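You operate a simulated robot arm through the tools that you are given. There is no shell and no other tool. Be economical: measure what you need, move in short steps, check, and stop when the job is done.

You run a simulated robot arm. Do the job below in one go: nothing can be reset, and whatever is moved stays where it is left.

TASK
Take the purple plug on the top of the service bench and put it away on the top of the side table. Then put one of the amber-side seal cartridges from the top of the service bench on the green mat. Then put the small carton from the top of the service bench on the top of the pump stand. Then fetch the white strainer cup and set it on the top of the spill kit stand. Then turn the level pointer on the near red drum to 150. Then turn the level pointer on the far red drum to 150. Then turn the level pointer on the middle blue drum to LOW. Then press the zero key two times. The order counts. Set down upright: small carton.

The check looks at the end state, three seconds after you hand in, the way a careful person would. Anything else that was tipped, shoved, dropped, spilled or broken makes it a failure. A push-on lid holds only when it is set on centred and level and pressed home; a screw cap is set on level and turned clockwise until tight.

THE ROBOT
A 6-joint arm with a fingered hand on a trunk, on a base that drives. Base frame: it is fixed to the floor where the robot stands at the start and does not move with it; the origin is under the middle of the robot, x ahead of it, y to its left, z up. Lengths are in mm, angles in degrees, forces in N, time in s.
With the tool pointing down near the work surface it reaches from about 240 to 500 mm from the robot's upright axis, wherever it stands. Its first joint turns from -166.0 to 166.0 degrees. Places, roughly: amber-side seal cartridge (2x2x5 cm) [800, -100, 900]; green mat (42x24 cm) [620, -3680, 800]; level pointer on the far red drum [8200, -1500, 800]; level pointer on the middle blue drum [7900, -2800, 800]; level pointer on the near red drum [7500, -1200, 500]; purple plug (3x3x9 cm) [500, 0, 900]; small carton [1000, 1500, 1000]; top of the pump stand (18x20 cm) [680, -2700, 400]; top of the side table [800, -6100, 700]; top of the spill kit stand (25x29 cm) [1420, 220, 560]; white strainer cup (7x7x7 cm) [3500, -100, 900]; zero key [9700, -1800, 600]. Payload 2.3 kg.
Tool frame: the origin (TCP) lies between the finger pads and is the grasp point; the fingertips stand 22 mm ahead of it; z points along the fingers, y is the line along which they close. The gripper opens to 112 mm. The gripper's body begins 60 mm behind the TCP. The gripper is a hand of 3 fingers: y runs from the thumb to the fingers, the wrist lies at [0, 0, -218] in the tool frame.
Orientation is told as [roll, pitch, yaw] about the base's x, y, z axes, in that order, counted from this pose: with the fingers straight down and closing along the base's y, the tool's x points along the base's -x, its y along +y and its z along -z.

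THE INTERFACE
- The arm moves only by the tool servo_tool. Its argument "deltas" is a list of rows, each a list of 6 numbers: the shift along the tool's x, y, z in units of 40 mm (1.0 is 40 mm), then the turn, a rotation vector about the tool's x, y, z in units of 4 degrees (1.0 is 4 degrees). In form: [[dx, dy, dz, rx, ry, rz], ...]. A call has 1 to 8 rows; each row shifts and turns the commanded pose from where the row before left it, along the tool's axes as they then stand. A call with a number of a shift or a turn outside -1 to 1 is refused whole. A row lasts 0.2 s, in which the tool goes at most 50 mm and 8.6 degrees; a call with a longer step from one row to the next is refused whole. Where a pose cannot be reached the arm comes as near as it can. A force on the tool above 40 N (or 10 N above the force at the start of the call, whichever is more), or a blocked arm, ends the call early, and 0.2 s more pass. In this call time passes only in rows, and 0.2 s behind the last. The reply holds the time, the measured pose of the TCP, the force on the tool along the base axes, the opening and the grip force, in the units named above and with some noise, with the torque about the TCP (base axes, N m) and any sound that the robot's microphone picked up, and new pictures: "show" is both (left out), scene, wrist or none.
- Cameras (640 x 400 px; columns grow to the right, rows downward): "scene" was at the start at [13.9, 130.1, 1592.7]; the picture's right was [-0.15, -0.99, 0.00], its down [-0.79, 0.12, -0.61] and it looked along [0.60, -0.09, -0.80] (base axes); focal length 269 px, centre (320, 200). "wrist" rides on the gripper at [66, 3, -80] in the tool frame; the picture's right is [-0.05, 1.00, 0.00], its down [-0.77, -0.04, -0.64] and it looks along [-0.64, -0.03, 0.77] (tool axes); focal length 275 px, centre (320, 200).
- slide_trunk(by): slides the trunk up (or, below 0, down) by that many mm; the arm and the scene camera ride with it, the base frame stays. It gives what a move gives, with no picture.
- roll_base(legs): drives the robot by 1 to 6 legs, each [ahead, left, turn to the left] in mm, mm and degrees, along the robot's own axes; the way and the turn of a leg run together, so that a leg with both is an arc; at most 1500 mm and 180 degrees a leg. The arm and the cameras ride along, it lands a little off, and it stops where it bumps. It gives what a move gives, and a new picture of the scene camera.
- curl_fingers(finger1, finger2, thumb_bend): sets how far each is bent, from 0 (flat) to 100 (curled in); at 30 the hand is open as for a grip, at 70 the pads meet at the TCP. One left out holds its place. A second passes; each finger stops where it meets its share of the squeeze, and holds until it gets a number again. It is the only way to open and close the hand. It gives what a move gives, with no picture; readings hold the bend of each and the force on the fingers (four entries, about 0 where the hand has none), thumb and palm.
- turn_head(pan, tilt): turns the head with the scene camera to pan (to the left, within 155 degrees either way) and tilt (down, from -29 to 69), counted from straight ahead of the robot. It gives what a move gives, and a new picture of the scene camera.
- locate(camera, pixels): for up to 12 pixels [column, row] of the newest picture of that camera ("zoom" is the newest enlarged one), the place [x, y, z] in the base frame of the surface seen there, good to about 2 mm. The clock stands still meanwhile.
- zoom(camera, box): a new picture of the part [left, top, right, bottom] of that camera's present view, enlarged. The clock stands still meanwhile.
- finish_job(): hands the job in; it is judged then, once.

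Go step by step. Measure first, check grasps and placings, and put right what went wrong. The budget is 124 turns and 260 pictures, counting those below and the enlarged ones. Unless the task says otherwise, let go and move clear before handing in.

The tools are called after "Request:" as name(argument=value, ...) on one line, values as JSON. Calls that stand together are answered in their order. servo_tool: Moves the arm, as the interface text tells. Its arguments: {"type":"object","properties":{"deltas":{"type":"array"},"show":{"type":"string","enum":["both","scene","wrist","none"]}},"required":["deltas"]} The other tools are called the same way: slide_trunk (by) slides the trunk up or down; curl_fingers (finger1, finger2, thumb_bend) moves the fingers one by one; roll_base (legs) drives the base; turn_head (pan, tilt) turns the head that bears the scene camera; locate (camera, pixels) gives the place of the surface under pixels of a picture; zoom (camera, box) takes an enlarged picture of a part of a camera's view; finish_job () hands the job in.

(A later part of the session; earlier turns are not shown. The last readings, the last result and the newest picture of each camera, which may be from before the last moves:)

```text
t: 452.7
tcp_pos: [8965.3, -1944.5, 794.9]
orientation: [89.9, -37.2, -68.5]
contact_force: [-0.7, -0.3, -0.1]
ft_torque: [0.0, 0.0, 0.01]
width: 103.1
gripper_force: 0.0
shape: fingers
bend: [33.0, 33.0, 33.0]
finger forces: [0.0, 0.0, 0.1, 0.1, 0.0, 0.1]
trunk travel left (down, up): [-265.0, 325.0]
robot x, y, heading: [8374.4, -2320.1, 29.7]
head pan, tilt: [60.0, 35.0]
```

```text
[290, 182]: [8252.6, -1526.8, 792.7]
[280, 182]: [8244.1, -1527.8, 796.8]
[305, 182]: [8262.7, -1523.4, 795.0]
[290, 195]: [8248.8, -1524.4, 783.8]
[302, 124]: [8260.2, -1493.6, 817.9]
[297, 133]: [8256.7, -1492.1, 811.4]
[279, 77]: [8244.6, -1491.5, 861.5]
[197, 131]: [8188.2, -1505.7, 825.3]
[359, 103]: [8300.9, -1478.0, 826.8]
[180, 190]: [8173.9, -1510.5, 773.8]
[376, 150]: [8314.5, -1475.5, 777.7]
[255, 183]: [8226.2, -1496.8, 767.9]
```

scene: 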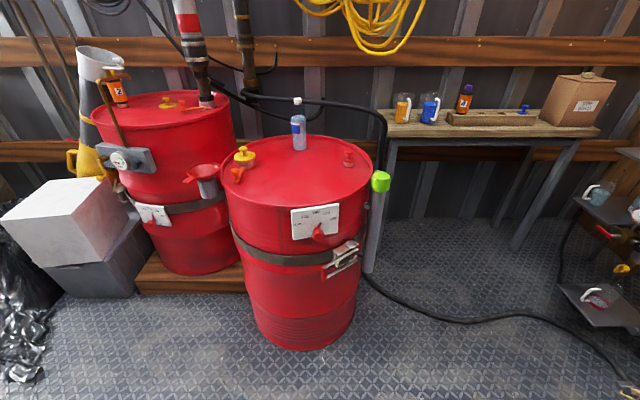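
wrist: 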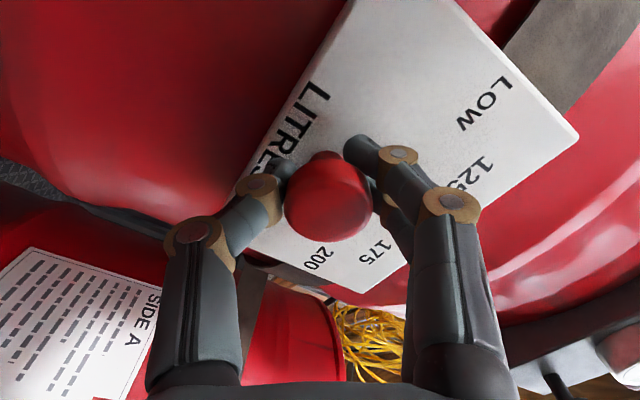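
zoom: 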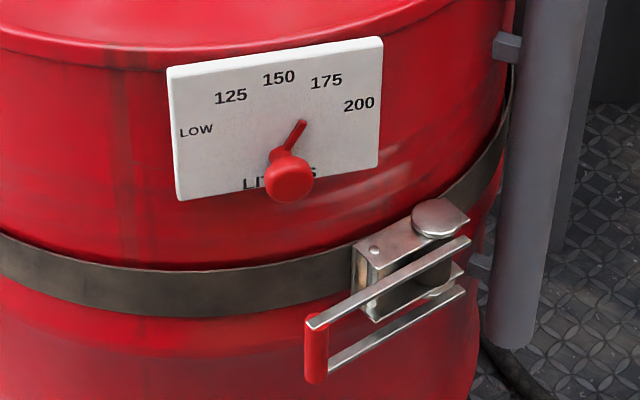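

The pointer reads ≈+27° (about 175); knob axis through (8252,-1525,786.5), needing a -27° turn. Positioning the base so the tool axis lines up (heading 112.4°) at a 100 mm standoff.

Request:
roll_base(legs=[[220, -39, 0], [0, 0, 82.7]])

Request:
zoom(camera="wrist", box=[0, 0, 640, 400])

```text
t: 457.9
tcp_pos: [8306.7, -1603.1, 796.6]
orientation: [89.8, -37.1, 13.1]
contact_force: [0.3, 0.0, -1.2]
ft_torque: [0.02, 0.04, 0.03]
width: 102.7
gripper_force: 0.1
shape: fingers
bend: [33.0, 33.0, 33.0]
finger forces: [0.0, 0.1, 0.0, 0.0, 0.1, 0.0]
trunk travel left (down, up): [-265.0, 325.0]
robot x, y, heading: [8588.5, -2242.4, 111.2]
head pan, tilt: [60.0, 35.0]
```

scene: 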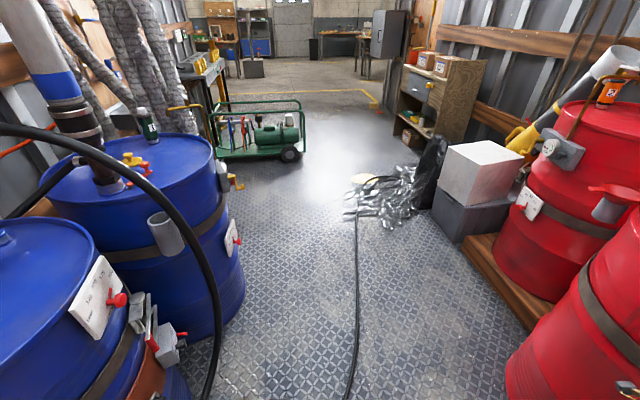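

```text
1.00 times, centred on (320, 200) of wrist (not enlarged: the box is as wide or as high as the picture)
```

zoom: 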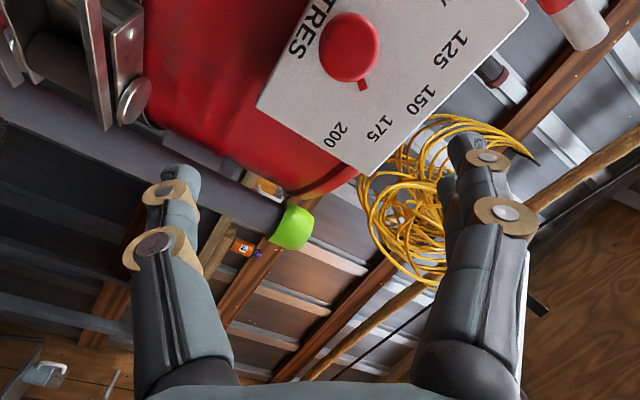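

Lined up within 1°; need 22 mm left, ~99 ahead, 10 down. Doing most of it with trunk and base.

Request:
slide_trunk(by=-10)

Request:
roll_base(legs=[[0, 22, 0], [65, 0, 0]])

Request:
servo_tool(deltas=[[0, 0, 0, 0, 0, 0]], show="wrist")

```text
t: 458.5
tcp_pos: [8306.2, -1602.4, 786.5]
orientation: [89.8, -37.2, 13.0]
contact_force: [0.0, 0.0, 0.7]
ft_torque: [-0.01, 0.04, 0.0]
width: 102.9
gripper_force: 0.0
shape: fingers
bend: [33.0, 33.0, 33.0]
finger forces: [0.1, 0.0, 0.0, 0.1, 0.0, 0.0]
trunk travel left (down, up): [-255.0, 335.0]
robot x, y, heading: [8594.1, -2245.2, 111.5]
head pan, tilt: [60.0, 35.0]
```

```text
t: 459.9
tcp_pos: [8263.0, -1549.4, 785.9]
orientation: [89.6, -37.2, 12.9]
contact_force: [-0.9, -0.3, 0.1]
ft_torque: [0.03, 0.01, 0.03]
width: 102.7
gripper_force: 0.1
shape: fingers
bend: [33.0, 33.0, 33.0]
finger forces: [0.0, 0.0, 0.0, 0.1, 0.0, 0.1]
trunk travel left (down, up): [-255.0, 335.0]
robot x, y, heading: [8541.5, -2189.7, 111.2]
head pan, tilt: [60.0, 35.0]
```

scene: 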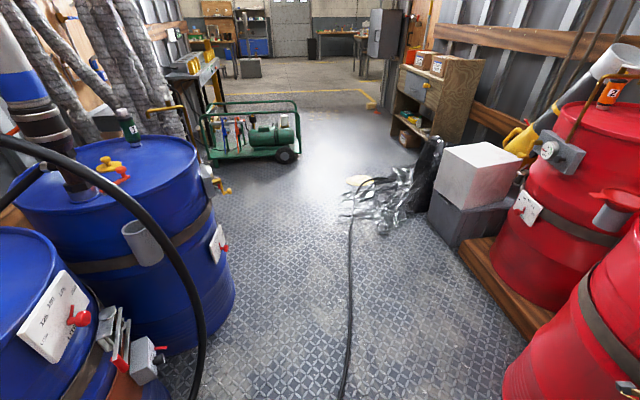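

```text
t: 460.3
tcp_pos: [8263.0, -1549.4, 784.9]
orientation: [89.8, -37.2, 13.0]
contact_force: [-0.4, -1.1, -0.1]
ft_torque: [0.02, 0.0, -0.02]
width: 102.7
gripper_force: 0.0
shape: fingers
bend: [33.0, 33.0, 33.0]
finger forces: [0.0, 0.1, 0.1, 0.0, 0.1, 0.0]
trunk travel left (down, up): [-255.0, 335.0]
robot x, y, heading: [8544.9, -2187.9, 110.9]
head pan, tilt: [60.0, 35.0]
```

wrist: 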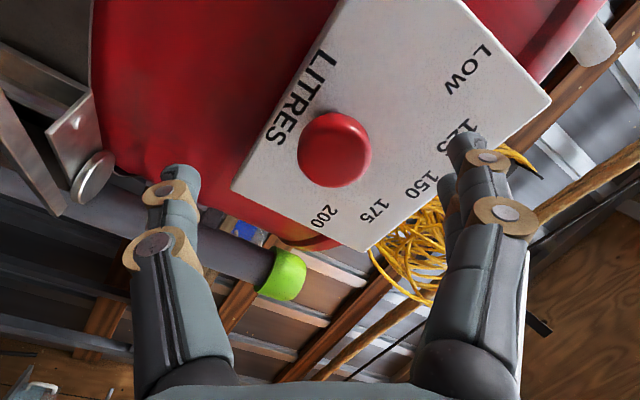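

Request:
locate(camera="wrist", pixels=[[335, 155], [315, 155], [355, 155], [335, 135], [335, 178], [425, 187], [295, 95]])

Request:
roll_base(legs=[[31, 0, 0]])

Request:
servo_tool(deltas=[[0, 0, 0, 0, 0, 0]], show="wrist")

```text
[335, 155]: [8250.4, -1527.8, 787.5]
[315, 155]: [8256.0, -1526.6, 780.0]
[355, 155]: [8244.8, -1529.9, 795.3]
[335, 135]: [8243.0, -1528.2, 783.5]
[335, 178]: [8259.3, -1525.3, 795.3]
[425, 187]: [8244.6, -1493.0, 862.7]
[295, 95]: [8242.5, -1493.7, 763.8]
```

```text
t: 461.2
tcp_pos: [8251.2, -1521.7, 785.3]
orientation: [89.8, -37.3, 13.0]
contact_force: [0.5, 0.2, -0.3]
ft_torque: [0.01, -0.01, -0.02]
width: 102.4
gripper_force: 0.0
shape: fingers
bend: [33.0, 33.0, 33.0]
finger forces: [0.0, 0.0, 0.0, 0.1, 0.0, 0.0]
trunk travel left (down, up): [-255.0, 335.0]
robot x, y, heading: [8532.5, -2159.3, 111.2]
head pan, tilt: [60.0, 35.0]
```

scene: 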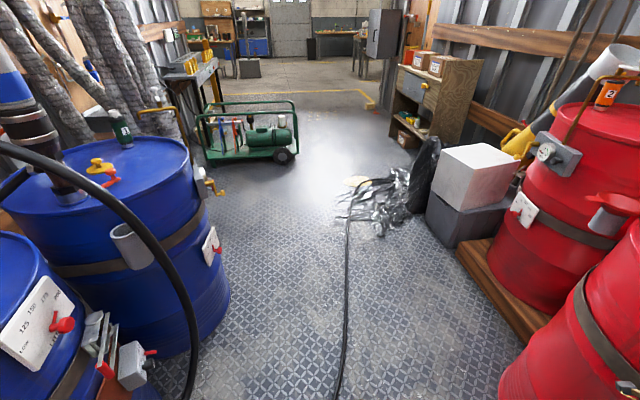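

```text
t: 461.6
tcp_pos: [8250.7, -1522.0, 786.3]
orientation: [89.8, -37.3, 13.0]
contact_force: [0.8, -0.1, 1.0]
ft_torque: [-0.01, -0.01, 0.02]
width: 102.7
gripper_force: 0.0
shape: fingers
bend: [33.0, 33.0, 33.0]
finger forces: [0.0, 0.0, 0.0, 0.0, 0.0, 0.0]
trunk travel left (down, up): [-255.0, 335.0]
robot x, y, heading: [8532.0, -2161.2, 111.2]
head pan, tilt: [60.0, 35.0]
```

wrist: 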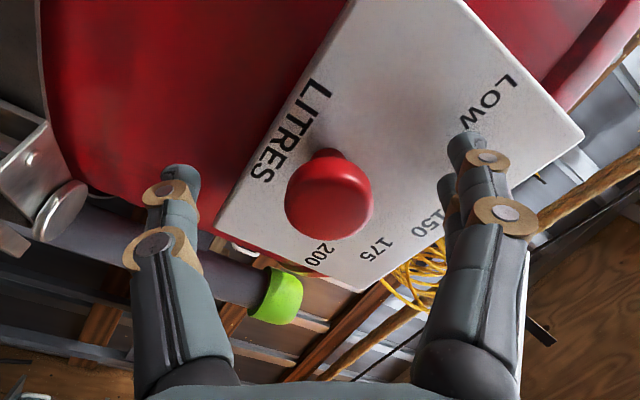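

Centred on the knob at (328,195). Gripping and turning -27°.

Request:
curl_fingers(finger1=70, finger2=70, thumb_bend=70)

Request:
servo_tool(deltas=[[0, 0, 0, 0, 0, -1], [0, 0, 0, 0, 0, -1], [0, 0, 0, 0, 0, -1], [0, 0, 0, 0, 0, -1], [0, 0, 0, 0, 0, -1], [0, 0, 0, 0, 0, -1], [0, 0, 0, 0, 0, -0.8]], show="wrist")

Request:
curl_fingers(finger1=33, finger2=33, thumb_bend=33)

Request:
roll_base(legs=[[-110, 0, 0]])

Request:
zoom(camera="wrist", box=[200, 0, 480, 175])

```text
t: 462.6
tcp_pos: [8250.5, -1520.5, 786.7]
orientation: [89.7, -37.3, 12.9]
contact_force: [-2.7, 4.5, 5.0]
ft_torque: [0.1, 0.03, -0.01]
width: 20.0
gripper_force: 9.4
shape: fingers
bend: [63.0, 61.0, 66.0]
finger forces: [4.9, 6.8, 0.0, 0.0, 6.6, 0.0]
trunk travel left (down, up): [-255.0, 335.0]
robot x, y, heading: [8530.3, -2157.4, 111.1]
head pan, tilt: [60.0, 35.0]
```

```text
t: 464.2
tcp_pos: [8251.9, -1520.7, 786.0]
orientation: [89.6, -64.4, 13.1]
contact_force: [0.8, 6.0, 7.9]
ft_torque: [0.13, 0.04, -0.03]
width: 19.7
gripper_force: 9.3
shape: fingers
bend: [63.0, 61.0, 66.0]
finger forces: [3.3, 7.7, 0.0, 0.1, 7.8, 0.1]
trunk travel left (down, up): [-255.0, 335.0]
robot x, y, heading: [8532.7, -2164.9, 111.1]
head pan, tilt: [60.0, 35.0]
```

wrist: 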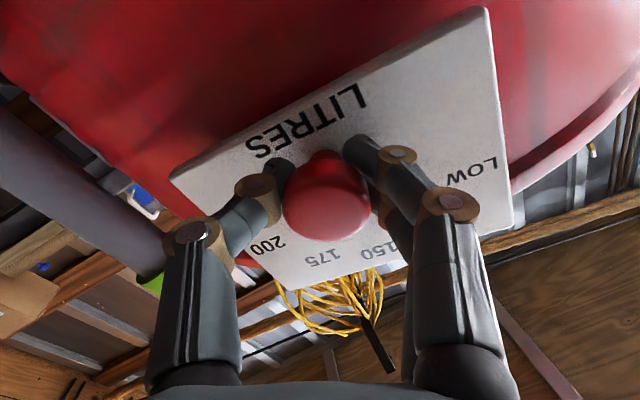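

```text
t: 465.2
tcp_pos: [8249.9, -1520.3, 785.7]
orientation: [89.5, -64.4, 13.2]
contact_force: [0.3, 0.1, -0.2]
ft_torque: [0.0, 0.0, 0.02]
width: 102.7
gripper_force: 0.0
shape: fingers
bend: [33.0, 33.0, 33.0]
finger forces: [0.0, 0.0, 0.0, 0.1, 0.0, 0.0]
trunk travel left (down, up): [-255.0, 335.0]
robot x, y, heading: [8531.5, -2158.3, 111.1]
head pan, tilt: [60.0, 35.0]
```

```text
t: 466.3
tcp_pos: [8288.5, -1621.6, 785.4]
orientation: [89.6, -64.3, 13.2]
contact_force: [0.6, 0.1, -0.3]
ft_torque: [0.01, -0.02, 0.02]
width: 102.7
gripper_force: 0.1
shape: fingers
bend: [33.0, 33.0, 33.0]
finger forces: [0.1, 0.1, 0.1, 0.0, 0.0, 0.1]
trunk travel left (down, up): [-255.0, 335.0]
robot x, y, heading: [8570.9, -2258.7, 111.2]
head pan, tilt: [60.0, 35.0]
```

scene: 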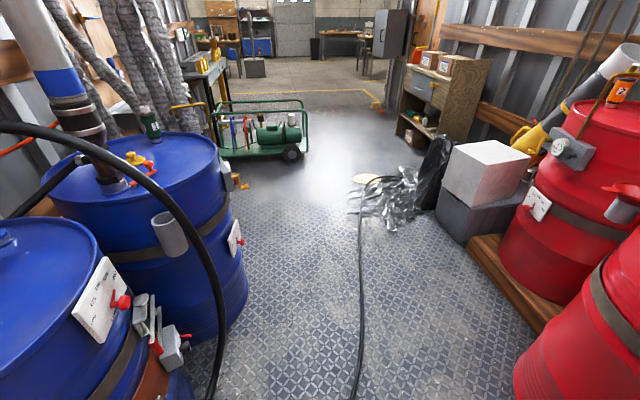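

```text
2.29 times, centred on (340, 88) of wrist
```

zoom: 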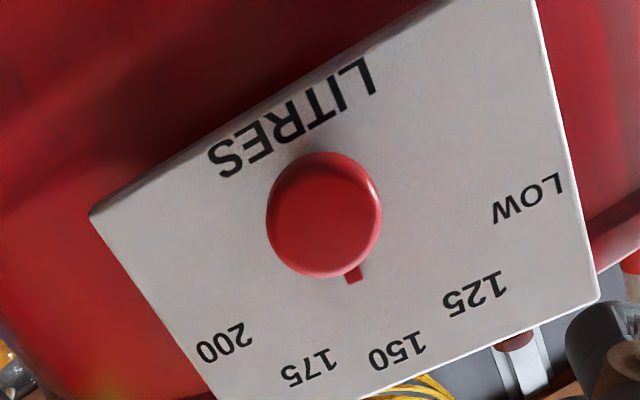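

Request:
locate(camera="zoom", pixels=[[355, 277], [354, 282], [397, 348], [290, 118], [312, 370], [474, 295]])

Request:
turn_head(pan=-10, tilt=40)

```text
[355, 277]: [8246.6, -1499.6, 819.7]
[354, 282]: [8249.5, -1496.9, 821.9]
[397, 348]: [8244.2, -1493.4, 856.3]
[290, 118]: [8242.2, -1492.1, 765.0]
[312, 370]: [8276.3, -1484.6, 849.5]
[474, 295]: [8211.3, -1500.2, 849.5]
```

```text
t: 467.8
tcp_pos: [8289.0, -1622.2, 785.6]
orientation: [89.6, -64.3, 13.4]
contact_force: [0.1, -0.3, 0.9]
ft_torque: [0.04, 0.01, -0.01]
width: 102.9
gripper_force: 0.0
shape: fingers
bend: [33.0, 33.0, 33.0]
finger forces: [0.1, 0.0, 0.0, 0.0, 0.0, 0.0]
trunk travel left (down, up): [-255.0, 335.0]
robot x, y, heading: [8572.4, -2263.3, 111.3]
head pan, tilt: [-10.0, 40.0]
```

scene: 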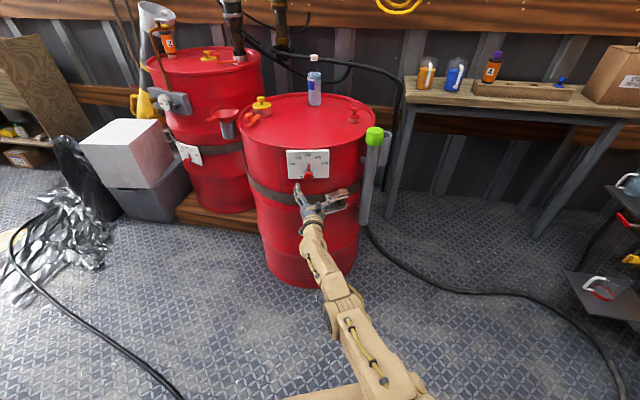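

Request:
zoom(camera="scene", box=[275, 135, 345, 195])

```text
6.67 times, centred on (310, 165) of scene
```

zoom: 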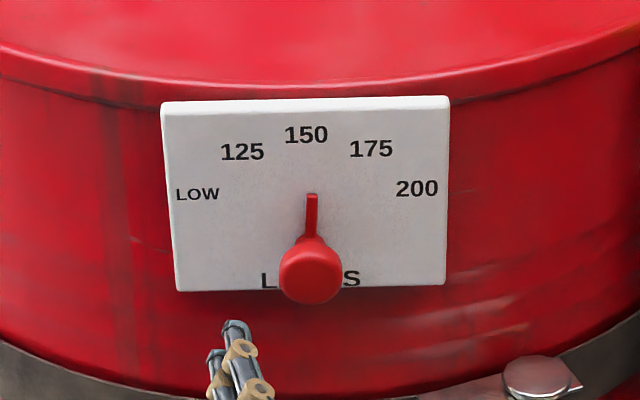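

The far red pointer stands on 150 (tip (312,195) under the 150 label). Now the blue drums: panning to find the middle one's dial near (7900,-2800).

Request:
turn_head(pan=90, tilt=35)

```text
t: 469.5
tcp_pos: [8288.6, -1622.3, 785.4]
orientation: [89.6, -64.5, 13.3]
contact_force: [-0.1, 0.8, 0.0]
ft_torque: [-0.01, -0.02, -0.01]
width: 102.8
gripper_force: 0.0
shape: fingers
bend: [33.0, 33.0, 33.0]
finger forces: [0.0, 0.0, 0.1, 0.0, 0.0, 0.1]
trunk travel left (down, up): [-255.0, 335.0]
robot x, y, heading: [8569.5, -2262.5, 111.3]
head pan, tilt: [90.0, 35.0]
```

scene: 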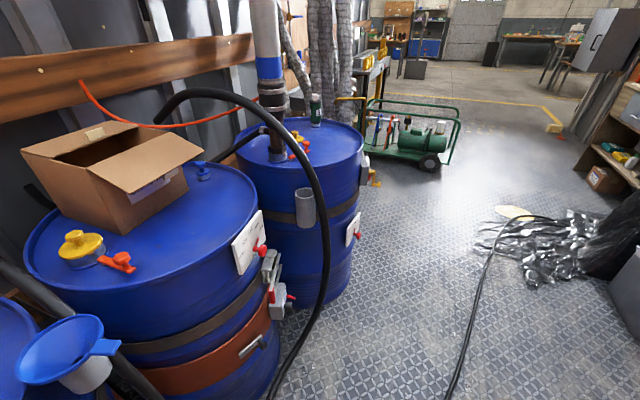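

Request:
locate(camera="scene", pixels=[[248, 243], [258, 215], [237, 268], [262, 250], [353, 228], [358, 235], [315, 262], [270, 350], [290, 100], [318, 200], [260, 180], [150, 240]])

Request:
zoom(camera="scene", box=[200, 190, 330, 320])

```text
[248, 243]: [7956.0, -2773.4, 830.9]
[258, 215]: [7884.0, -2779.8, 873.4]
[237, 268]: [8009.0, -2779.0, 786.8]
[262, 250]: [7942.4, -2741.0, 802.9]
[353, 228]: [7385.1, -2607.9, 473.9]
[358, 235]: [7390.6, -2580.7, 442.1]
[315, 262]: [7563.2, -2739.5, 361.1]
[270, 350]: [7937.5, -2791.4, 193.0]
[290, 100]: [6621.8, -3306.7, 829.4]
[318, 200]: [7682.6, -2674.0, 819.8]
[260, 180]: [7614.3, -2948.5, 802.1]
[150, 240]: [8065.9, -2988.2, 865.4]
```

```text
3.08 times, centred on (265, 255) of scene
```

zoom: 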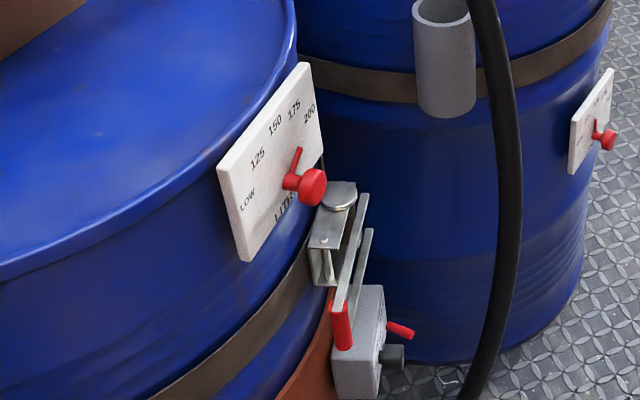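

The middle blue dial plate spans (7884…8009, -2779), facing +y; knob near (7942,-2741,803). A black hose arches nearby; measuring it.

Request:
locate(camera="scene", pixels=[[324, 230], [320, 300], [290, 360], [318, 180], [290, 130], [240, 97], [200, 92], [170, 105], [275, 392], [300, 340]])

Request:
locate(camera="zoom", pixels=[[313, 190], [298, 155], [295, 165], [250, 200], [277, 125], [310, 112], [232, 180], [300, 75], [245, 255], [290, 210], [310, 200]])

```text
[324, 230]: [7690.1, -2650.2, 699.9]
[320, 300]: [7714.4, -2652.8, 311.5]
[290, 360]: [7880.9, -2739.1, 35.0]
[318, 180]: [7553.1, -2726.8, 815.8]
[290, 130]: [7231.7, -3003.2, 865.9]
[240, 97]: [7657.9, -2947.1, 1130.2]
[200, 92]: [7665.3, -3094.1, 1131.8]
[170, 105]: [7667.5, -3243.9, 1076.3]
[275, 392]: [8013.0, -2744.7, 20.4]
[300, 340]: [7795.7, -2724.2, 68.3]
```

```text
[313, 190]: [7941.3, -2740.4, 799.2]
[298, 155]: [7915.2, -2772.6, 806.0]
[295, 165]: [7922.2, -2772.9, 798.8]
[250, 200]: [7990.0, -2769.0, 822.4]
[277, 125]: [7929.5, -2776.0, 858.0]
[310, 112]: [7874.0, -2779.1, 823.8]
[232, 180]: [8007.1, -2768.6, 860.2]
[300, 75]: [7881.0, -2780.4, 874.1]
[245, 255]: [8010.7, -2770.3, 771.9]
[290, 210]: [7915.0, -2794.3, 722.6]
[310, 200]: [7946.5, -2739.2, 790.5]
```

The hose stays 250 mm to the side of the dial. To swing safely I fold the hand down about the wrist, turn left, drive across to (7734,-1912), and turn to face the blue drum.

Request:
servo_tool(deltas=[[0.343, -0.164, 0, 0.431, 0.902, 0], [0.343, -0.164, 0, 0.431, 0.902, 0], [0.343, -0.164, 0, 0.431, 0.902, 0], [0.343, -0.164, 0, 0.431, 0.902, 0], [0.343, -0.164, 0, 0.431, 0.902, 0], [0.343, -0.164, 0, 0.431, 0.902, 0], [0.343, -0.164, 0, 0.431, 0.902, 0], [0.343, -0.164, 0, 0.431, 0.902, 0]], show="none")

Request:
servo_tool(deltas=[[0.343, -0.164, 0, 0.431, 0.902, 0], [0.343, -0.164, 0, 0.431, 0.902, 0], [0.343, -0.164, 0, 0.431, 0.902, 0], [0.343, -0.164, 0, 0.431, 0.902, 0], [0.343, -0.164, 0, 0.431, 0.902, 0], [0.343, -0.164, 0, 0.431, 0.902, 0], [0.343, -0.164, 0, 0.431, 0.902, 0], [0.343, -0.164, 0, 0.431, 0.902, 0]], show="none")

Request:
roll_base(legs=[[0, 0, 78.7], [763, -490, 0], [0, 0, 93]])

Request:
turn_head(pan=0, tilt=40)

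```text
t: 471.3
tcp_pos: [8294.2, -1650.4, 669.4]
orientation: [34.6, -49.7, 61.1]
contact_force: [1.3, 0.2, -0.8]
ft_torque: [-0.02, 0.01, 0.0]
width: 102.9
gripper_force: 0.0
shape: fingers
bend: [33.0, 33.0, 33.0]
finger forces: [0.0, 0.1, 0.0, 0.0, 0.0, 0.0]
trunk travel left (down, up): [-255.0, 335.0]
robot x, y, heading: [8569.2, -2259.7, 111.5]
head pan, tilt: [90.0, 35.0]
```

```text
t: 473.1
tcp_pos: [8313.2, -1742.6, 588.7]
orientation: [11.9, -23.0, 75.0]
contact_force: [-0.1, -0.7, 0.1]
ft_torque: [-0.01, 0.02, 0.02]
width: 103.0
gripper_force: 0.1
shape: fingers
bend: [33.0, 33.0, 33.0]
finger forces: [0.0, 0.1, 0.0, 0.1, 0.0, 0.1]
out of reach, approached as far as the arm can: row 3
trunk travel left (down, up): [-255.0, 335.0]
robot x, y, heading: [8569.1, -2258.3, 111.2]
head pan, tilt: [90.0, 35.0]
```

```text
t: 485.2
tcp_pos: [7911.2, -2468.1, 586.6]
orientation: [11.9, -23.1, -112.5]
contact_force: [-0.7, -0.6, 0.5]
ft_torque: [0.01, -0.02, 0.02]
width: 103.1
gripper_force: 0.1
shape: fingers
bend: [33.0, 33.0, 33.0]
finger forces: [0.0, 0.0, 0.0, 0.0, 0.0, 0.0]
trunk travel left (down, up): [-255.0, 335.0]
robot x, y, heading: [7722.7, -1922.3, -75.9]
head pan, tilt: [90.0, 35.0]
```

scene: 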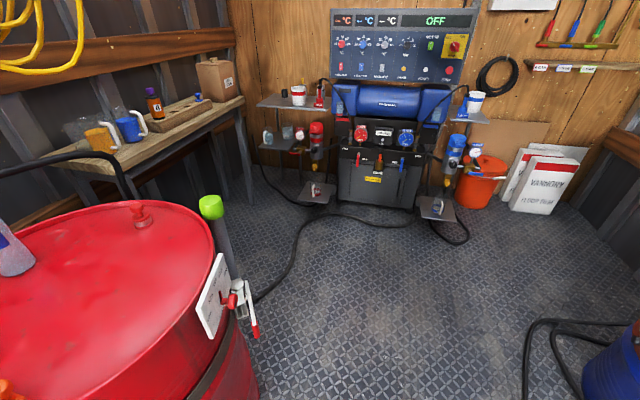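

```text
t: 486.9
tcp_pos: [7909.6, -2467.4, 588.3]
orientation: [11.9, -23.1, -112.4]
contact_force: [0.4, -0.6, 0.2]
ft_torque: [0.0, 0.04, -0.01]
width: 102.9
gripper_force: 0.1
shape: fingers
bend: [33.0, 33.0, 33.0]
finger forces: [0.0, 0.0, 0.1, 0.0, 0.0, 0.1]
trunk travel left (down, up): [-255.0, 335.0]
robot x, y, heading: [7721.4, -1921.6, -76.2]
head pan, tilt: [0.0, 40.0]
```

scene: 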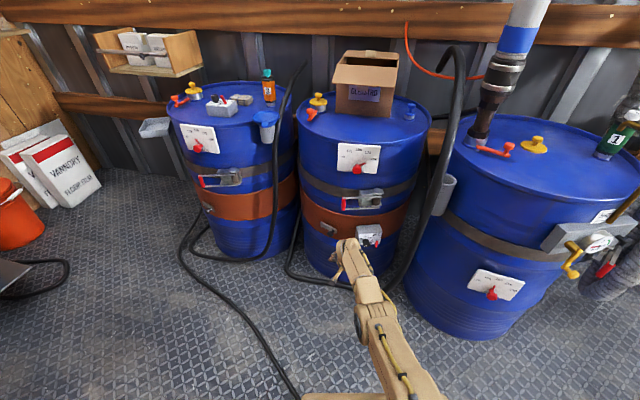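

Facing the three blue drums; the middle dial is at (358,158). Zooming on it, and raising the hand back to horizontal (tip stays ~150 mm short of the plate).

Request:
zoom(camera="scene", box=[325, 130, 395, 190])

Request:
servo_tool(deltas=[[-0.343, 0.164, 0, -0.431, -0.902, 0], [-0.343, 0.164, 0, -0.431, -0.902, 0], [-0.343, 0.164, 0, -0.431, -0.902, 0], [-0.343, 0.164, 0, -0.431, -0.902, 0], [-0.343, 0.164, 0, -0.431, -0.902, 0], [-0.343, 0.164, 0, -0.431, -0.902, 0], [-0.343, 0.164, 0, -0.431, -0.902, 0], [-0.343, 0.164, 0, -0.431, -0.902, 0]], show="none")

Request:
servo_tool(deltas=[[-0.343, 0.164, 0, -0.431, -0.902, 0], [-0.343, 0.164, 0, -0.431, -0.902, 0], [-0.343, 0.164, 0, -0.431, -0.902, 0], [-0.343, 0.164, 0, -0.431, -0.902, 0], [-0.343, 0.164, 0, -0.431, -0.902, 0], [-0.343, 0.164, 0, -0.431, -0.902, 0], [-0.343, 0.164, 0, -0.431, -0.902, 0], [-0.343, 0.164, 0, -0.431, -0.902, 0]], show="wrist")

Request:
locate(camera="zoom", pixels=[[300, 250], [290, 340], [280, 330], [310, 335], [140, 150], [480, 170], [130, 350], [460, 380], [300, 150]])

```text
6.67 times, centred on (360, 160) of scene
```

zoom: 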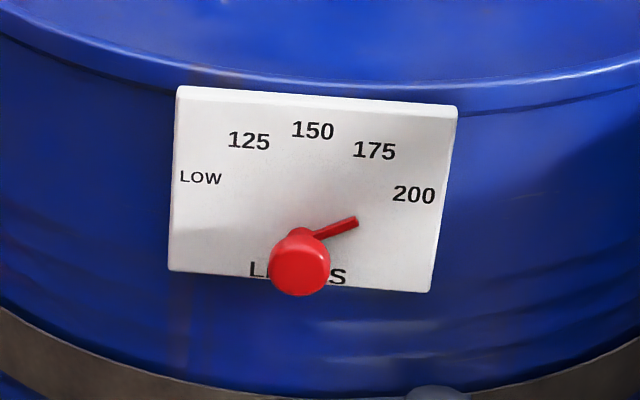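

```text
t: 488.7
tcp_pos: [7919.5, -2557.9, 664.2]
orientation: [34.6, -49.7, -126.4]
contact_force: [0.7, -0.3, 0.9]
ft_torque: [0.02, -0.01, -0.03]
width: 103.2
gripper_force: 0.0
shape: fingers
bend: [33.0, 33.0, 33.0]
finger forces: [0.1, 0.1, 0.0, 0.1, 0.0, 0.0]
out of reach, approached as far as the arm can: row 8
trunk travel left (down, up): [-255.0, 335.0]
robot x, y, heading: [7723.0, -1920.4, -76.0]
head pan, tilt: [0.0, 40.0]
```

```text
t: 490.5
tcp_pos: [7927.8, -2589.9, 780.2]
orientation: [89.7, -64.3, -174.1]
contact_force: [0.1, 0.2, 0.6]
ft_torque: [0.01, 0.0, -0.02]
width: 102.9
gripper_force: 0.1
shape: fingers
bend: [33.0, 33.0, 33.0]
finger forces: [0.0, 0.1, 0.0, 0.0, 0.1, 0.0]
out of reach, approached as far as the arm can: row 6
trunk travel left (down, up): [-255.0, 335.0]
robot x, y, heading: [7718.3, -1923.2, -75.9]
head pan, tilt: [0.0, 40.0]
```

wrist: 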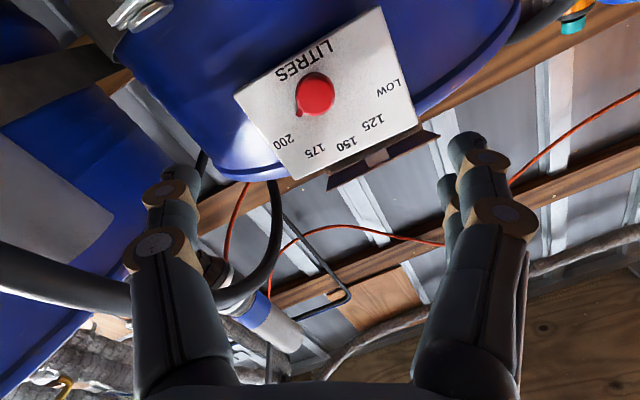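

```text
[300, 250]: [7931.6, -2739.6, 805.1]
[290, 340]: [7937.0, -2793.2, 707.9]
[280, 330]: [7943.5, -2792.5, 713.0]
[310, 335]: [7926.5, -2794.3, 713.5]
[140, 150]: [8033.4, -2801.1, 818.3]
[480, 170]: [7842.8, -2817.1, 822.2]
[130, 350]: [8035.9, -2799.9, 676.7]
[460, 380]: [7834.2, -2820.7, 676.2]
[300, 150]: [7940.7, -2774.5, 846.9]
```

The pointer is at 200 (right); it must turn about -116° to LOW. Locating exactly in the wrist view.

Request:
locate(camera="wrist", pixels=[[317, 97], [310, 97], [325, 97], [317, 85], [297, 115], [304, 60], [347, 144], [388, 88], [284, 142], [410, 125], [300, 172], [245, 100]])

Request:
locate(camera="zoom", pixels=[[300, 272], [285, 272], [315, 272], [312, 131], [200, 178], [413, 196], [355, 221], [180, 262], [425, 280], [340, 228]])

```text
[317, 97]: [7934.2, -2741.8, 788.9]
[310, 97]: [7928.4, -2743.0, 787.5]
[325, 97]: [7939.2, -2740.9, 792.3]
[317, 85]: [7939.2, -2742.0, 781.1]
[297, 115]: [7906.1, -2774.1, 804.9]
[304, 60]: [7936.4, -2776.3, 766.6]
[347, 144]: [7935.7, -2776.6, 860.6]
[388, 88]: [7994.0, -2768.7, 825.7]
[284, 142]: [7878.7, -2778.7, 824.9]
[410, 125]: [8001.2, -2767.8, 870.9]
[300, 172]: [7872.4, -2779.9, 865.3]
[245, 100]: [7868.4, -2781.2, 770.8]
```

```text
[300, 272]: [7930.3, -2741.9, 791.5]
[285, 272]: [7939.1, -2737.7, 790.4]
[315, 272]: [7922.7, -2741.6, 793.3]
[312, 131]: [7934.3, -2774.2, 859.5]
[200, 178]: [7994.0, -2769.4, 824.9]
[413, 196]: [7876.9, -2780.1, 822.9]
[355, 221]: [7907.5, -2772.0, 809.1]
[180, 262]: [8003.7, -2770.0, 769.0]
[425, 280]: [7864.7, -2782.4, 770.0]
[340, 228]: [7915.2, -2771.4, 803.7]
```

Axis: pivot (7936,-2774.5,785.5), plate normal (-0.09,1.0); TCP needs 154 ahead, 33 right, 5 up. Pre-rotating the hand +30° for range and approaching most of the way.

Request:
servo_tool(deltas=[[0, 0, 0, 0, 0, 1], [0, 0, 0, 0, 0, 1], [0, 0, 0, 0, 0, 1], [0, 0, 0, 0, 0, 1], [0, 0, 0, 0, 0, 1], [0, 0, 0, 0, 0, 1], [0, 0, 0, 0, 0, 1], [0, 0, 0, 0, 0, 1]], show="none")

Request:
slide_trunk(by=5)

Request:
roll_base(legs=[[0, -33, 0], [115, 0, 0]])

Request:
servo_tool(deltas=[[0, 0, 0, 0, 0, 0]], show="wrist")

```text
t: 492.3
tcp_pos: [7927.4, -2589.9, 778.7]
orientation: [89.8, -32.3, -174.3]
contact_force: [-0.4, 0.0, -0.9]
ft_torque: [-0.02, -0.01, 0.01]
width: 102.8
gripper_force: 0.1
shape: fingers
bend: [33.0, 33.0, 33.0]
finger forces: [0.0, 0.1, 0.1, 0.1, 0.0, 0.0]
trunk travel left (down, up): [-255.0, 335.0]
robot x, y, heading: [7723.4, -1924.9, -76.2]
head pan, tilt: [0.0, 40.0]
```

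```text
t: 492.8
tcp_pos: [7926.6, -2589.8, 783.7]
orientation: [89.8, -32.3, -174.3]
contact_force: [1.1, -0.9, 0.0]
ft_torque: [0.02, 0.02, -0.01]
width: 103.0
gripper_force: 0.1
shape: fingers
bend: [33.0, 33.0, 33.0]
finger forces: [0.0, 0.1, 0.1, 0.0, 0.1, 0.0]
trunk travel left (down, up): [-260.0, 330.0]
robot x, y, heading: [7722.9, -1920.7, -76.1]
head pan, tilt: [0.0, 40.0]
```

```text
t: 494.5
tcp_pos: [7923.9, -2711.9, 783.7]
orientation: [89.7, -32.4, -174.1]
contact_force: [0.1, 0.0, 0.7]
ft_torque: [0.0, 0.0, 0.02]
width: 103.0
gripper_force: 0.1
shape: fingers
bend: [33.0, 33.0, 33.0]
finger forces: [0.0, 0.0, 0.0, 0.0, 0.0, 0.1]
trunk travel left (down, up): [-260.0, 330.0]
robot x, y, heading: [7717.0, -2042.9, -75.8]
head pan, tilt: [0.0, 40.0]
```

scene: 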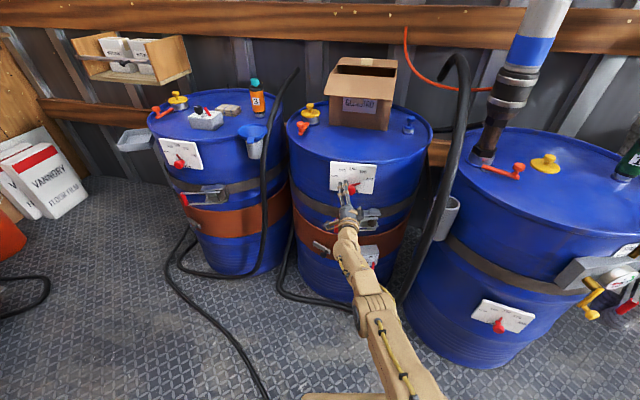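

```text
t: 494.9
tcp_pos: [7924.1, -2711.3, 784.3]
orientation: [89.7, -32.2, -174.2]
contact_force: [0.0, 0.0, -0.4]
ft_torque: [0.02, 0.03, 0.01]
width: 102.8
gripper_force: 0.2
shape: fingers
bend: [33.0, 33.0, 33.0]
finger forces: [0.1, 0.0, 0.1, 0.0, 0.0, 0.1]
trunk travel left (down, up): [-260.0, 330.0]
robot x, y, heading: [7715.7, -2042.3, -75.7]
head pan, tilt: [0.0, 40.0]
```

wrist: 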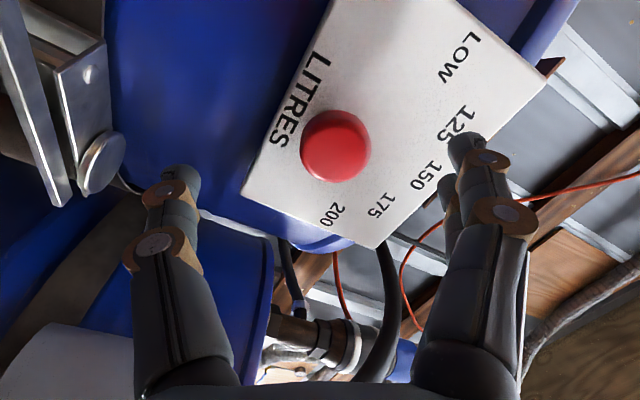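

Centred; 36 mm to go. Checking the latch position, then moving in, gripping and turning -113°.

Request:
locate(camera="wrist", pixels=[[100, 150], [75, 100], [40, 150], [120, 165], [15, 60]])

Request:
roll_base(legs=[[35, 0, 0]])

Request:
curl_fingers(finger1=70, finger2=70, thumb_bend=70)

Request:
servo_tool(deltas=[[0, 0, 0, 0, 0, -1], [0, 0, 0, 0, 0, -1], [0, 0, 0, 0, 0, -1], [0, 0, 0, 0, 0, -1], [0, 0, 0, 0, 0, -1], [0, 0, 0, 0, 0, -1], [0, 0, 0, 0, 0, -1]], show="wrist")

```text
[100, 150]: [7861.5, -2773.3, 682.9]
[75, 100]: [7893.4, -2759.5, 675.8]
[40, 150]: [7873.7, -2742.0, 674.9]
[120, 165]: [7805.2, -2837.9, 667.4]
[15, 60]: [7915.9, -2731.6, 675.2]
```

```text
t: 495.8
tcp_pos: [7931.5, -2745.3, 782.5]
orientation: [89.7, -32.4, -174.2]
contact_force: [0.0, 0.2, -0.2]
ft_torque: [-0.02, -0.04, 0.0]
width: 103.0
gripper_force: 0.2
shape: fingers
bend: [33.0, 33.0, 33.0]
finger forces: [0.0, 0.0, 0.1, 0.0, 0.1, 0.1]
trunk travel left (down, up): [-260.0, 330.0]
robot x, y, heading: [7726.2, -2076.8, -76.0]
head pan, tilt: [0.0, 40.0]
```

scene: 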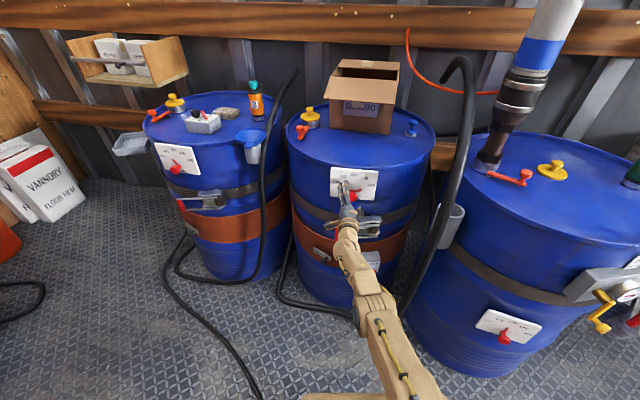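

```text
t: 496.8
tcp_pos: [7932.9, -2744.6, 785.6]
orientation: [89.8, -32.3, -174.2]
contact_force: [4.3, -5.1, 5.6]
ft_torque: [-0.07, 0.01, 0.05]
width: 18.7
gripper_force: 8.5
shape: fingers
bend: [63.0, 60.0, 66.0]
finger forces: [4.5, 7.4, 0.0, 0.0, 5.3, 0.0]
trunk travel left (down, up): [-260.0, 330.0]
robot x, y, heading: [7727.2, -2075.9, -76.2]
head pan, tilt: [0.0, 40.0]
```

```text
t: 498.4
tcp_pos: [7931.7, -2744.9, 785.3]
orientation: [89.6, -60.4, -174.1]
contact_force: [-0.5, -5.9, 6.2]
ft_torque: [-0.07, -0.04, -0.06]
width: 17.6
gripper_force: 7.7
shape: fingers
bend: [64.0, 60.0, 66.0]
finger forces: [2.9, 7.1, 0.0, 0.0, 6.1, 0.0]
trunk travel left (down, up): [-260.0, 330.0]
robot x, y, heading: [7726.7, -2078.1, -76.0]
head pan, tilt: [0.0, 40.0]
```

wrist: 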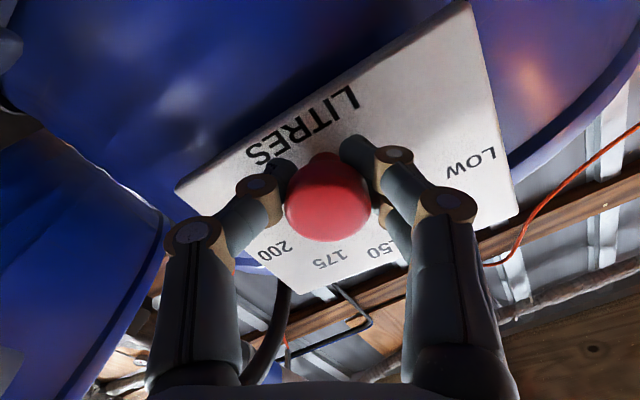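

28° turned and grip holding; latch is well below (z≤685). Continuing another 85°.

Request:
servo_tool(deltas=[[0, 0, 0, 0, 0, -1], [0, 0, 0, 0, 0, -1], [0, 0, 0, 0, 0, -1], [0, 0, 0, 0, 0, -1], [0, 0, 0, 0, 0, -1], [0, 0, 0, 0, 0, -1], [0, 0, 0, 0, 0, -1], [0, 0, 0, 0, 0, -1]], show="none")

Request:
servo_tool(deltas=[[0, 0, 0, 0, 0, -1], [0, 0, 0, 0, 0, -1], [0, 0, 0, 0, 0, -1], [0, 0, 0, 0, 0, -1], [0, 0, 0, 0, 0, -1], [0, 0, 0, 0, 0, -1], [0, 0, 0, 0, 0, -1], [0, 0, 0, 0, 0, -1]], show="none")

Request:
servo_tool(deltas=[[0, 0, 0, 0, 0, -1], [0, 0, 0, 0, 0, -1], [0, 0, 0, 0, 0, -1], [0, 0, 0, 0, 0, -1], [0, 0, 0, 0, 0, -1], [0, 0, 0, 0, 0, -0.3]], show="both")

Request:
zoom(camera="scene", box=[315, 155, 395, 215])

```text
t: 500.2
tcp_pos: [7931.3, -2744.2, 783.4]
orientation: [-86.4, -87.6, 2.2]
contact_force: [-2.5, -4.6, 6.6]
ft_torque: [-0.09, -0.07, -0.15]
width: 17.0
gripper_force: 7.8
shape: fingers
bend: [66.0, 61.0, 66.0]
finger forces: [2.0, 6.0, 0.0, 0.1, 8.3, 0.0]
trunk travel left (down, up): [-260.0, 330.0]
robot x, y, heading: [7728.3, -2076.8, -76.0]
head pan, tilt: [0.0, 40.0]
```

```text
t: 502.0
tcp_pos: [7931.0, -2745.3, 785.0]
orientation: [-89.8, -55.6, 5.3]
contact_force: [-8.0, -2.1, 2.8]
ft_torque: [-0.06, -0.06, -0.18]
width: 17.4
gripper_force: 8.9
shape: fingers
bend: [68.0, 63.0, 65.0]
finger forces: [1.7, 4.2, 0.1, 0.1, 12.2, 0.0]
trunk travel left (down, up): [-260.0, 330.0]
robot x, y, heading: [7728.0, -2075.9, -75.9]
head pan, tilt: [0.0, 40.0]
```

```text
t: 503.4
tcp_pos: [7930.8, -2744.2, 785.0]
orientation: [-89.8, -34.6, 5.4]
contact_force: [-15.5, -2.4, 2.8]
ft_torque: [-0.06, -0.11, -0.29]
width: 18.0
gripper_force: 10.8
shape: fingers
bend: [68.0, 64.0, 64.0]
finger forces: [3.6, 2.8, 0.0, 0.1, 15.0, 0.1]
trunk travel left (down, up): [-260.0, 330.0]
robot x, y, heading: [7725.3, -2076.7, -76.0]
head pan, tilt: [0.0, 40.0]
```

scene: 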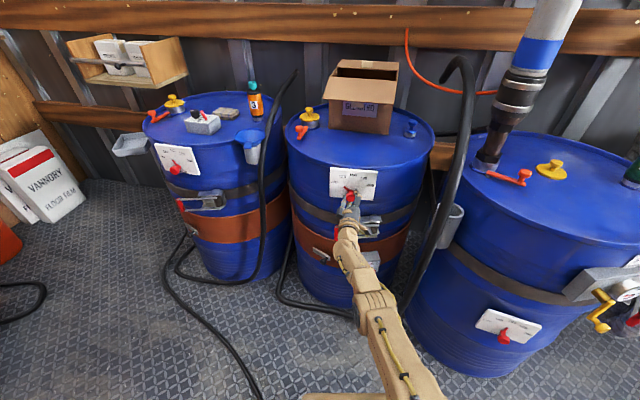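
wrist: 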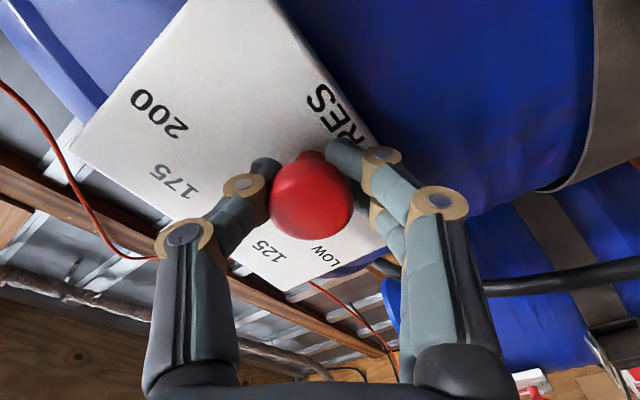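

```text
6.67 times, centred on (355, 185) of scene
```

zoom: 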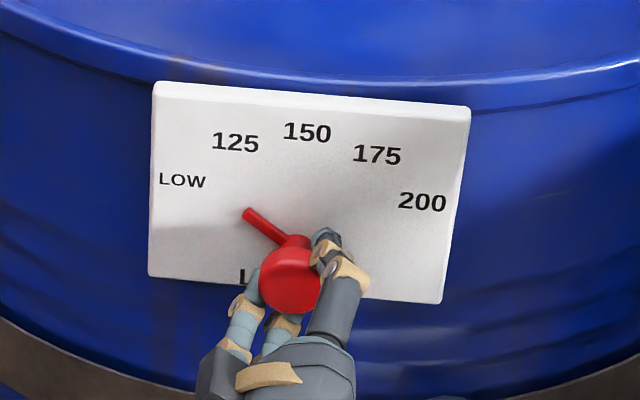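

Request:
locate(camera="zoom", pixels=[[247, 213], [252, 217], [265, 226], [275, 233], [182, 180], [307, 132], [422, 202]])

```text
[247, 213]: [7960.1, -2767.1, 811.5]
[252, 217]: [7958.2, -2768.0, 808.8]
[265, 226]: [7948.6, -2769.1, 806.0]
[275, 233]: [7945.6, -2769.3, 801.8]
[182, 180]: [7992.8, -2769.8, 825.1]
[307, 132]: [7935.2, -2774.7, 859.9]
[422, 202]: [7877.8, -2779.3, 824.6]
```

The pointer is at about -44°, LOW at -56°; some slip occurred. Re-gripping and turning another 13°.

Request:
curl_fingers(finger1=45, finger2=45, thumb_bend=45)

Request:
curl_fingers(finger1=72, finger2=72, thumb_bend=72)

Request:
servo_tool(deltas=[[0, 0, 0, 0, 0, -1], [0, 0, 0, 0, 0, -1], [0, 0, 0, 0, 0, -1], [0, 0, 0, 0, 0, -0.3]], show="none")

Request:
curl_fingers(finger1=33, finger2=33, thumb_bend=33)

Request:
zoom(camera="scene", box=[315, 155, 395, 215])

Request:
locate(camera="zoom", pixels=[[235, 222], [240, 222], [243, 226], [250, 226], [260, 232], [270, 236]])

```text
t: 504.4
tcp_pos: [7932.9, -2743.8, 784.0]
orientation: [-89.8, -34.5, 5.5]
contact_force: [-0.1, 0.1, 0.1]
ft_torque: [0.04, 0.01, -0.01]
width: 68.7
gripper_force: 0.1
shape: fingers
bend: [45.0, 45.0, 45.0]
finger forces: [0.0, 0.1, 0.0, 0.0, 0.0, 0.0]
trunk travel left (down, up): [-260.0, 330.0]
robot x, y, heading: [7725.2, -2080.3, -75.9]
head pan, tilt: [0.0, 40.0]
```

```text
t: 505.4
tcp_pos: [7932.2, -2744.2, 784.9]
orientation: [-89.8, -34.5, 5.5]
contact_force: [-3.6, -8.4, 7.6]
ft_torque: [-0.14, 0.02, -0.08]
width: 20.4
gripper_force: 10.2
shape: fingers
bend: [69.0, 67.0, 63.0]
finger forces: [2.7, 4.2, 0.0, 0.0, 14.4, 0.1]
trunk travel left (down, up): [-260.0, 330.0]
robot x, y, heading: [7726.9, -2078.0, -76.1]
head pan, tilt: [0.0, 40.0]
```

```text
t: 506.4
tcp_pos: [7929.3, -2744.0, 783.8]
orientation: [-89.7, -21.3, 5.5]
contact_force: [-12.2, -3.9, 1.5]
ft_torque: [0.05, -0.45, -0.23]
width: 19.4
gripper_force: 16.3
shape: fingers
bend: [71.0, 68.0, 63.0]
finger forces: [2.7, 8.3, 0.1, 0.0, 20.5, 0.0]
trunk travel left (down, up): [-260.0, 330.0]
robot x, y, heading: [7726.3, -2074.0, -75.9]
head pan, tilt: [0.0, 40.0]
```

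```text
t: 507.4
tcp_pos: [7933.5, -2745.2, 784.5]
orientation: [-89.8, -21.2, 5.6]
contact_force: [-0.5, -0.6, 0.1]
ft_torque: [0.0, 0.02, 0.0]
width: 103.1
gripper_force: 0.1
shape: fingers
bend: [33.0, 33.0, 33.0]
finger forces: [0.0, 0.1, 0.0, 0.0, 0.1, 0.0]
trunk travel left (down, up): [-260.0, 330.0]
robot x, y, heading: [7723.7, -2079.1, -75.9]
head pan, tilt: [0.0, 40.0]
```

```text
6.67 times, centred on (355, 185) of scene
```

zoom: 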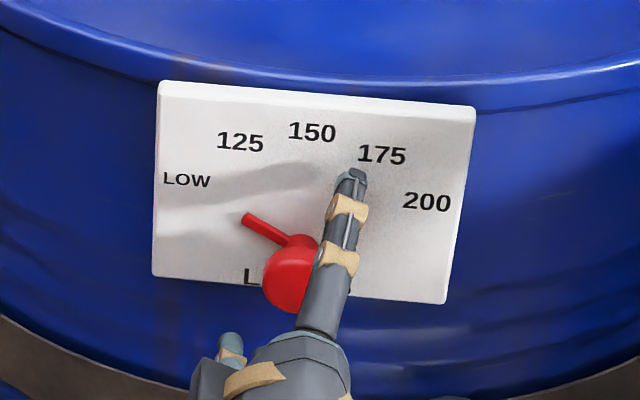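

```text
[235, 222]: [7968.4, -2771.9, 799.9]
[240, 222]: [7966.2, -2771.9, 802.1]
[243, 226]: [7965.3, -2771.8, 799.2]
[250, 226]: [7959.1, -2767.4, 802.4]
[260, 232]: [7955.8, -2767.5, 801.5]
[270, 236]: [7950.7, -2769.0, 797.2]
```

Now about -49°; one more re-grip and ~12° turn.

Request:
curl_fingers(finger1=72, finger2=72, thumb_bend=72)

Request:
servo_tool(deltas=[[0, 0, 0, 0, 0, -1], [0, 0, 0, 0, 0, -1], [0, 0, 0, 0, 0, -1], [0, 0, 0, 0, 0, -0.5]], show="none")

Request:
curl_fingers(finger1=33, finger2=33, thumb_bend=33)

Request:
roll_base(legs=[[-110, 0, 0]])

Request:
zoom(camera="scene", box=[320, 140, 400, 200])

Request:
zoom(camera="wrist", box=[180, 0, 500, 200])

```text
t: 508.4
tcp_pos: [7932.9, -2743.8, 784.8]
orientation: [-89.9, -21.3, 5.6]
contact_force: [-0.1, -9.1, 9.3]
ft_torque: [-0.14, 0.04, -0.01]
width: 21.1
gripper_force: 11.3
shape: fingers
bend: [69.0, 68.0, 63.0]
finger forces: [2.9, 4.2, 0.0, 0.0, 15.0, 0.0]
trunk travel left (down, up): [-260.0, 330.0]
robot x, y, heading: [7727.5, -2078.5, -76.2]
head pan, tilt: [0.0, 40.0]
```

```text
t: 509.4
tcp_pos: [7931.3, -2744.1, 784.4]
orientation: [-89.8, -7.3, 5.6]
contact_force: [-3.7, -7.1, 8.8]
ft_torque: [-0.07, -0.37, -0.12]
width: 21.2
gripper_force: 14.0
shape: fingers
bend: [70.0, 68.0, 63.0]
finger forces: [3.4, 8.1, 0.0, 0.1, 16.3, 0.0]
trunk travel left (down, up): [-260.0, 330.0]
robot x, y, heading: [7724.7, -2080.4, -76.1]
head pan, tilt: [0.0, 40.0]
```

```text
t: 510.4
tcp_pos: [7933.3, -2744.4, 784.1]
orientation: [-89.8, -7.3, 5.6]
contact_force: [-1.2, 1.2, -0.3]
ft_torque: [0.0, -0.01, 0.0]
width: 102.9
gripper_force: 0.0
shape: fingers
bend: [33.0, 33.0, 33.0]
finger forces: [0.0, 0.1, 0.0, 0.0, 0.0, 0.0]
trunk travel left (down, up): [-260.0, 330.0]
robot x, y, heading: [7724.7, -2075.6, -76.2]
head pan, tilt: [0.0, 40.0]
```

```text
t: 511.5
tcp_pos: [7907.7, -2639.5, 784.2]
orientation: [-89.7, -7.3, 5.9]
contact_force: [-0.2, -0.4, 0.3]
ft_torque: [-0.01, 0.02, 0.02]
width: 102.9
gripper_force: 0.1
shape: fingers
bend: [33.0, 33.0, 33.0]
finger forces: [0.1, 0.0, 0.0, 0.0, 0.0, 0.0]
trunk travel left (down, up): [-260.0, 330.0]
robot x, y, heading: [7699.8, -1972.9, -75.9]
head pan, tilt: [0.0, 40.0]
```

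scene: 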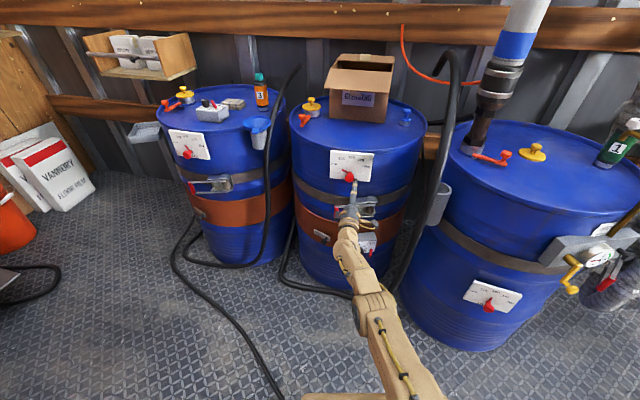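

```text
6.67 times, centred on (360, 170) of scene
```

zoom: 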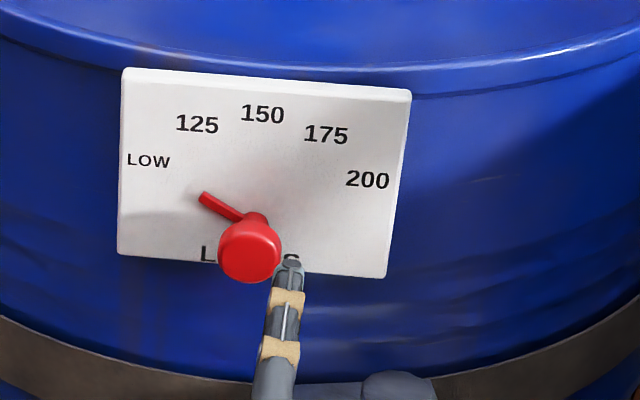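

```text
2.00 times, centred on (340, 100) of wrist
```

zoom: 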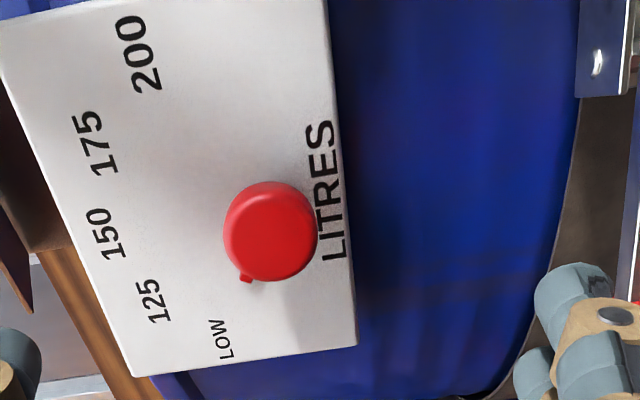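

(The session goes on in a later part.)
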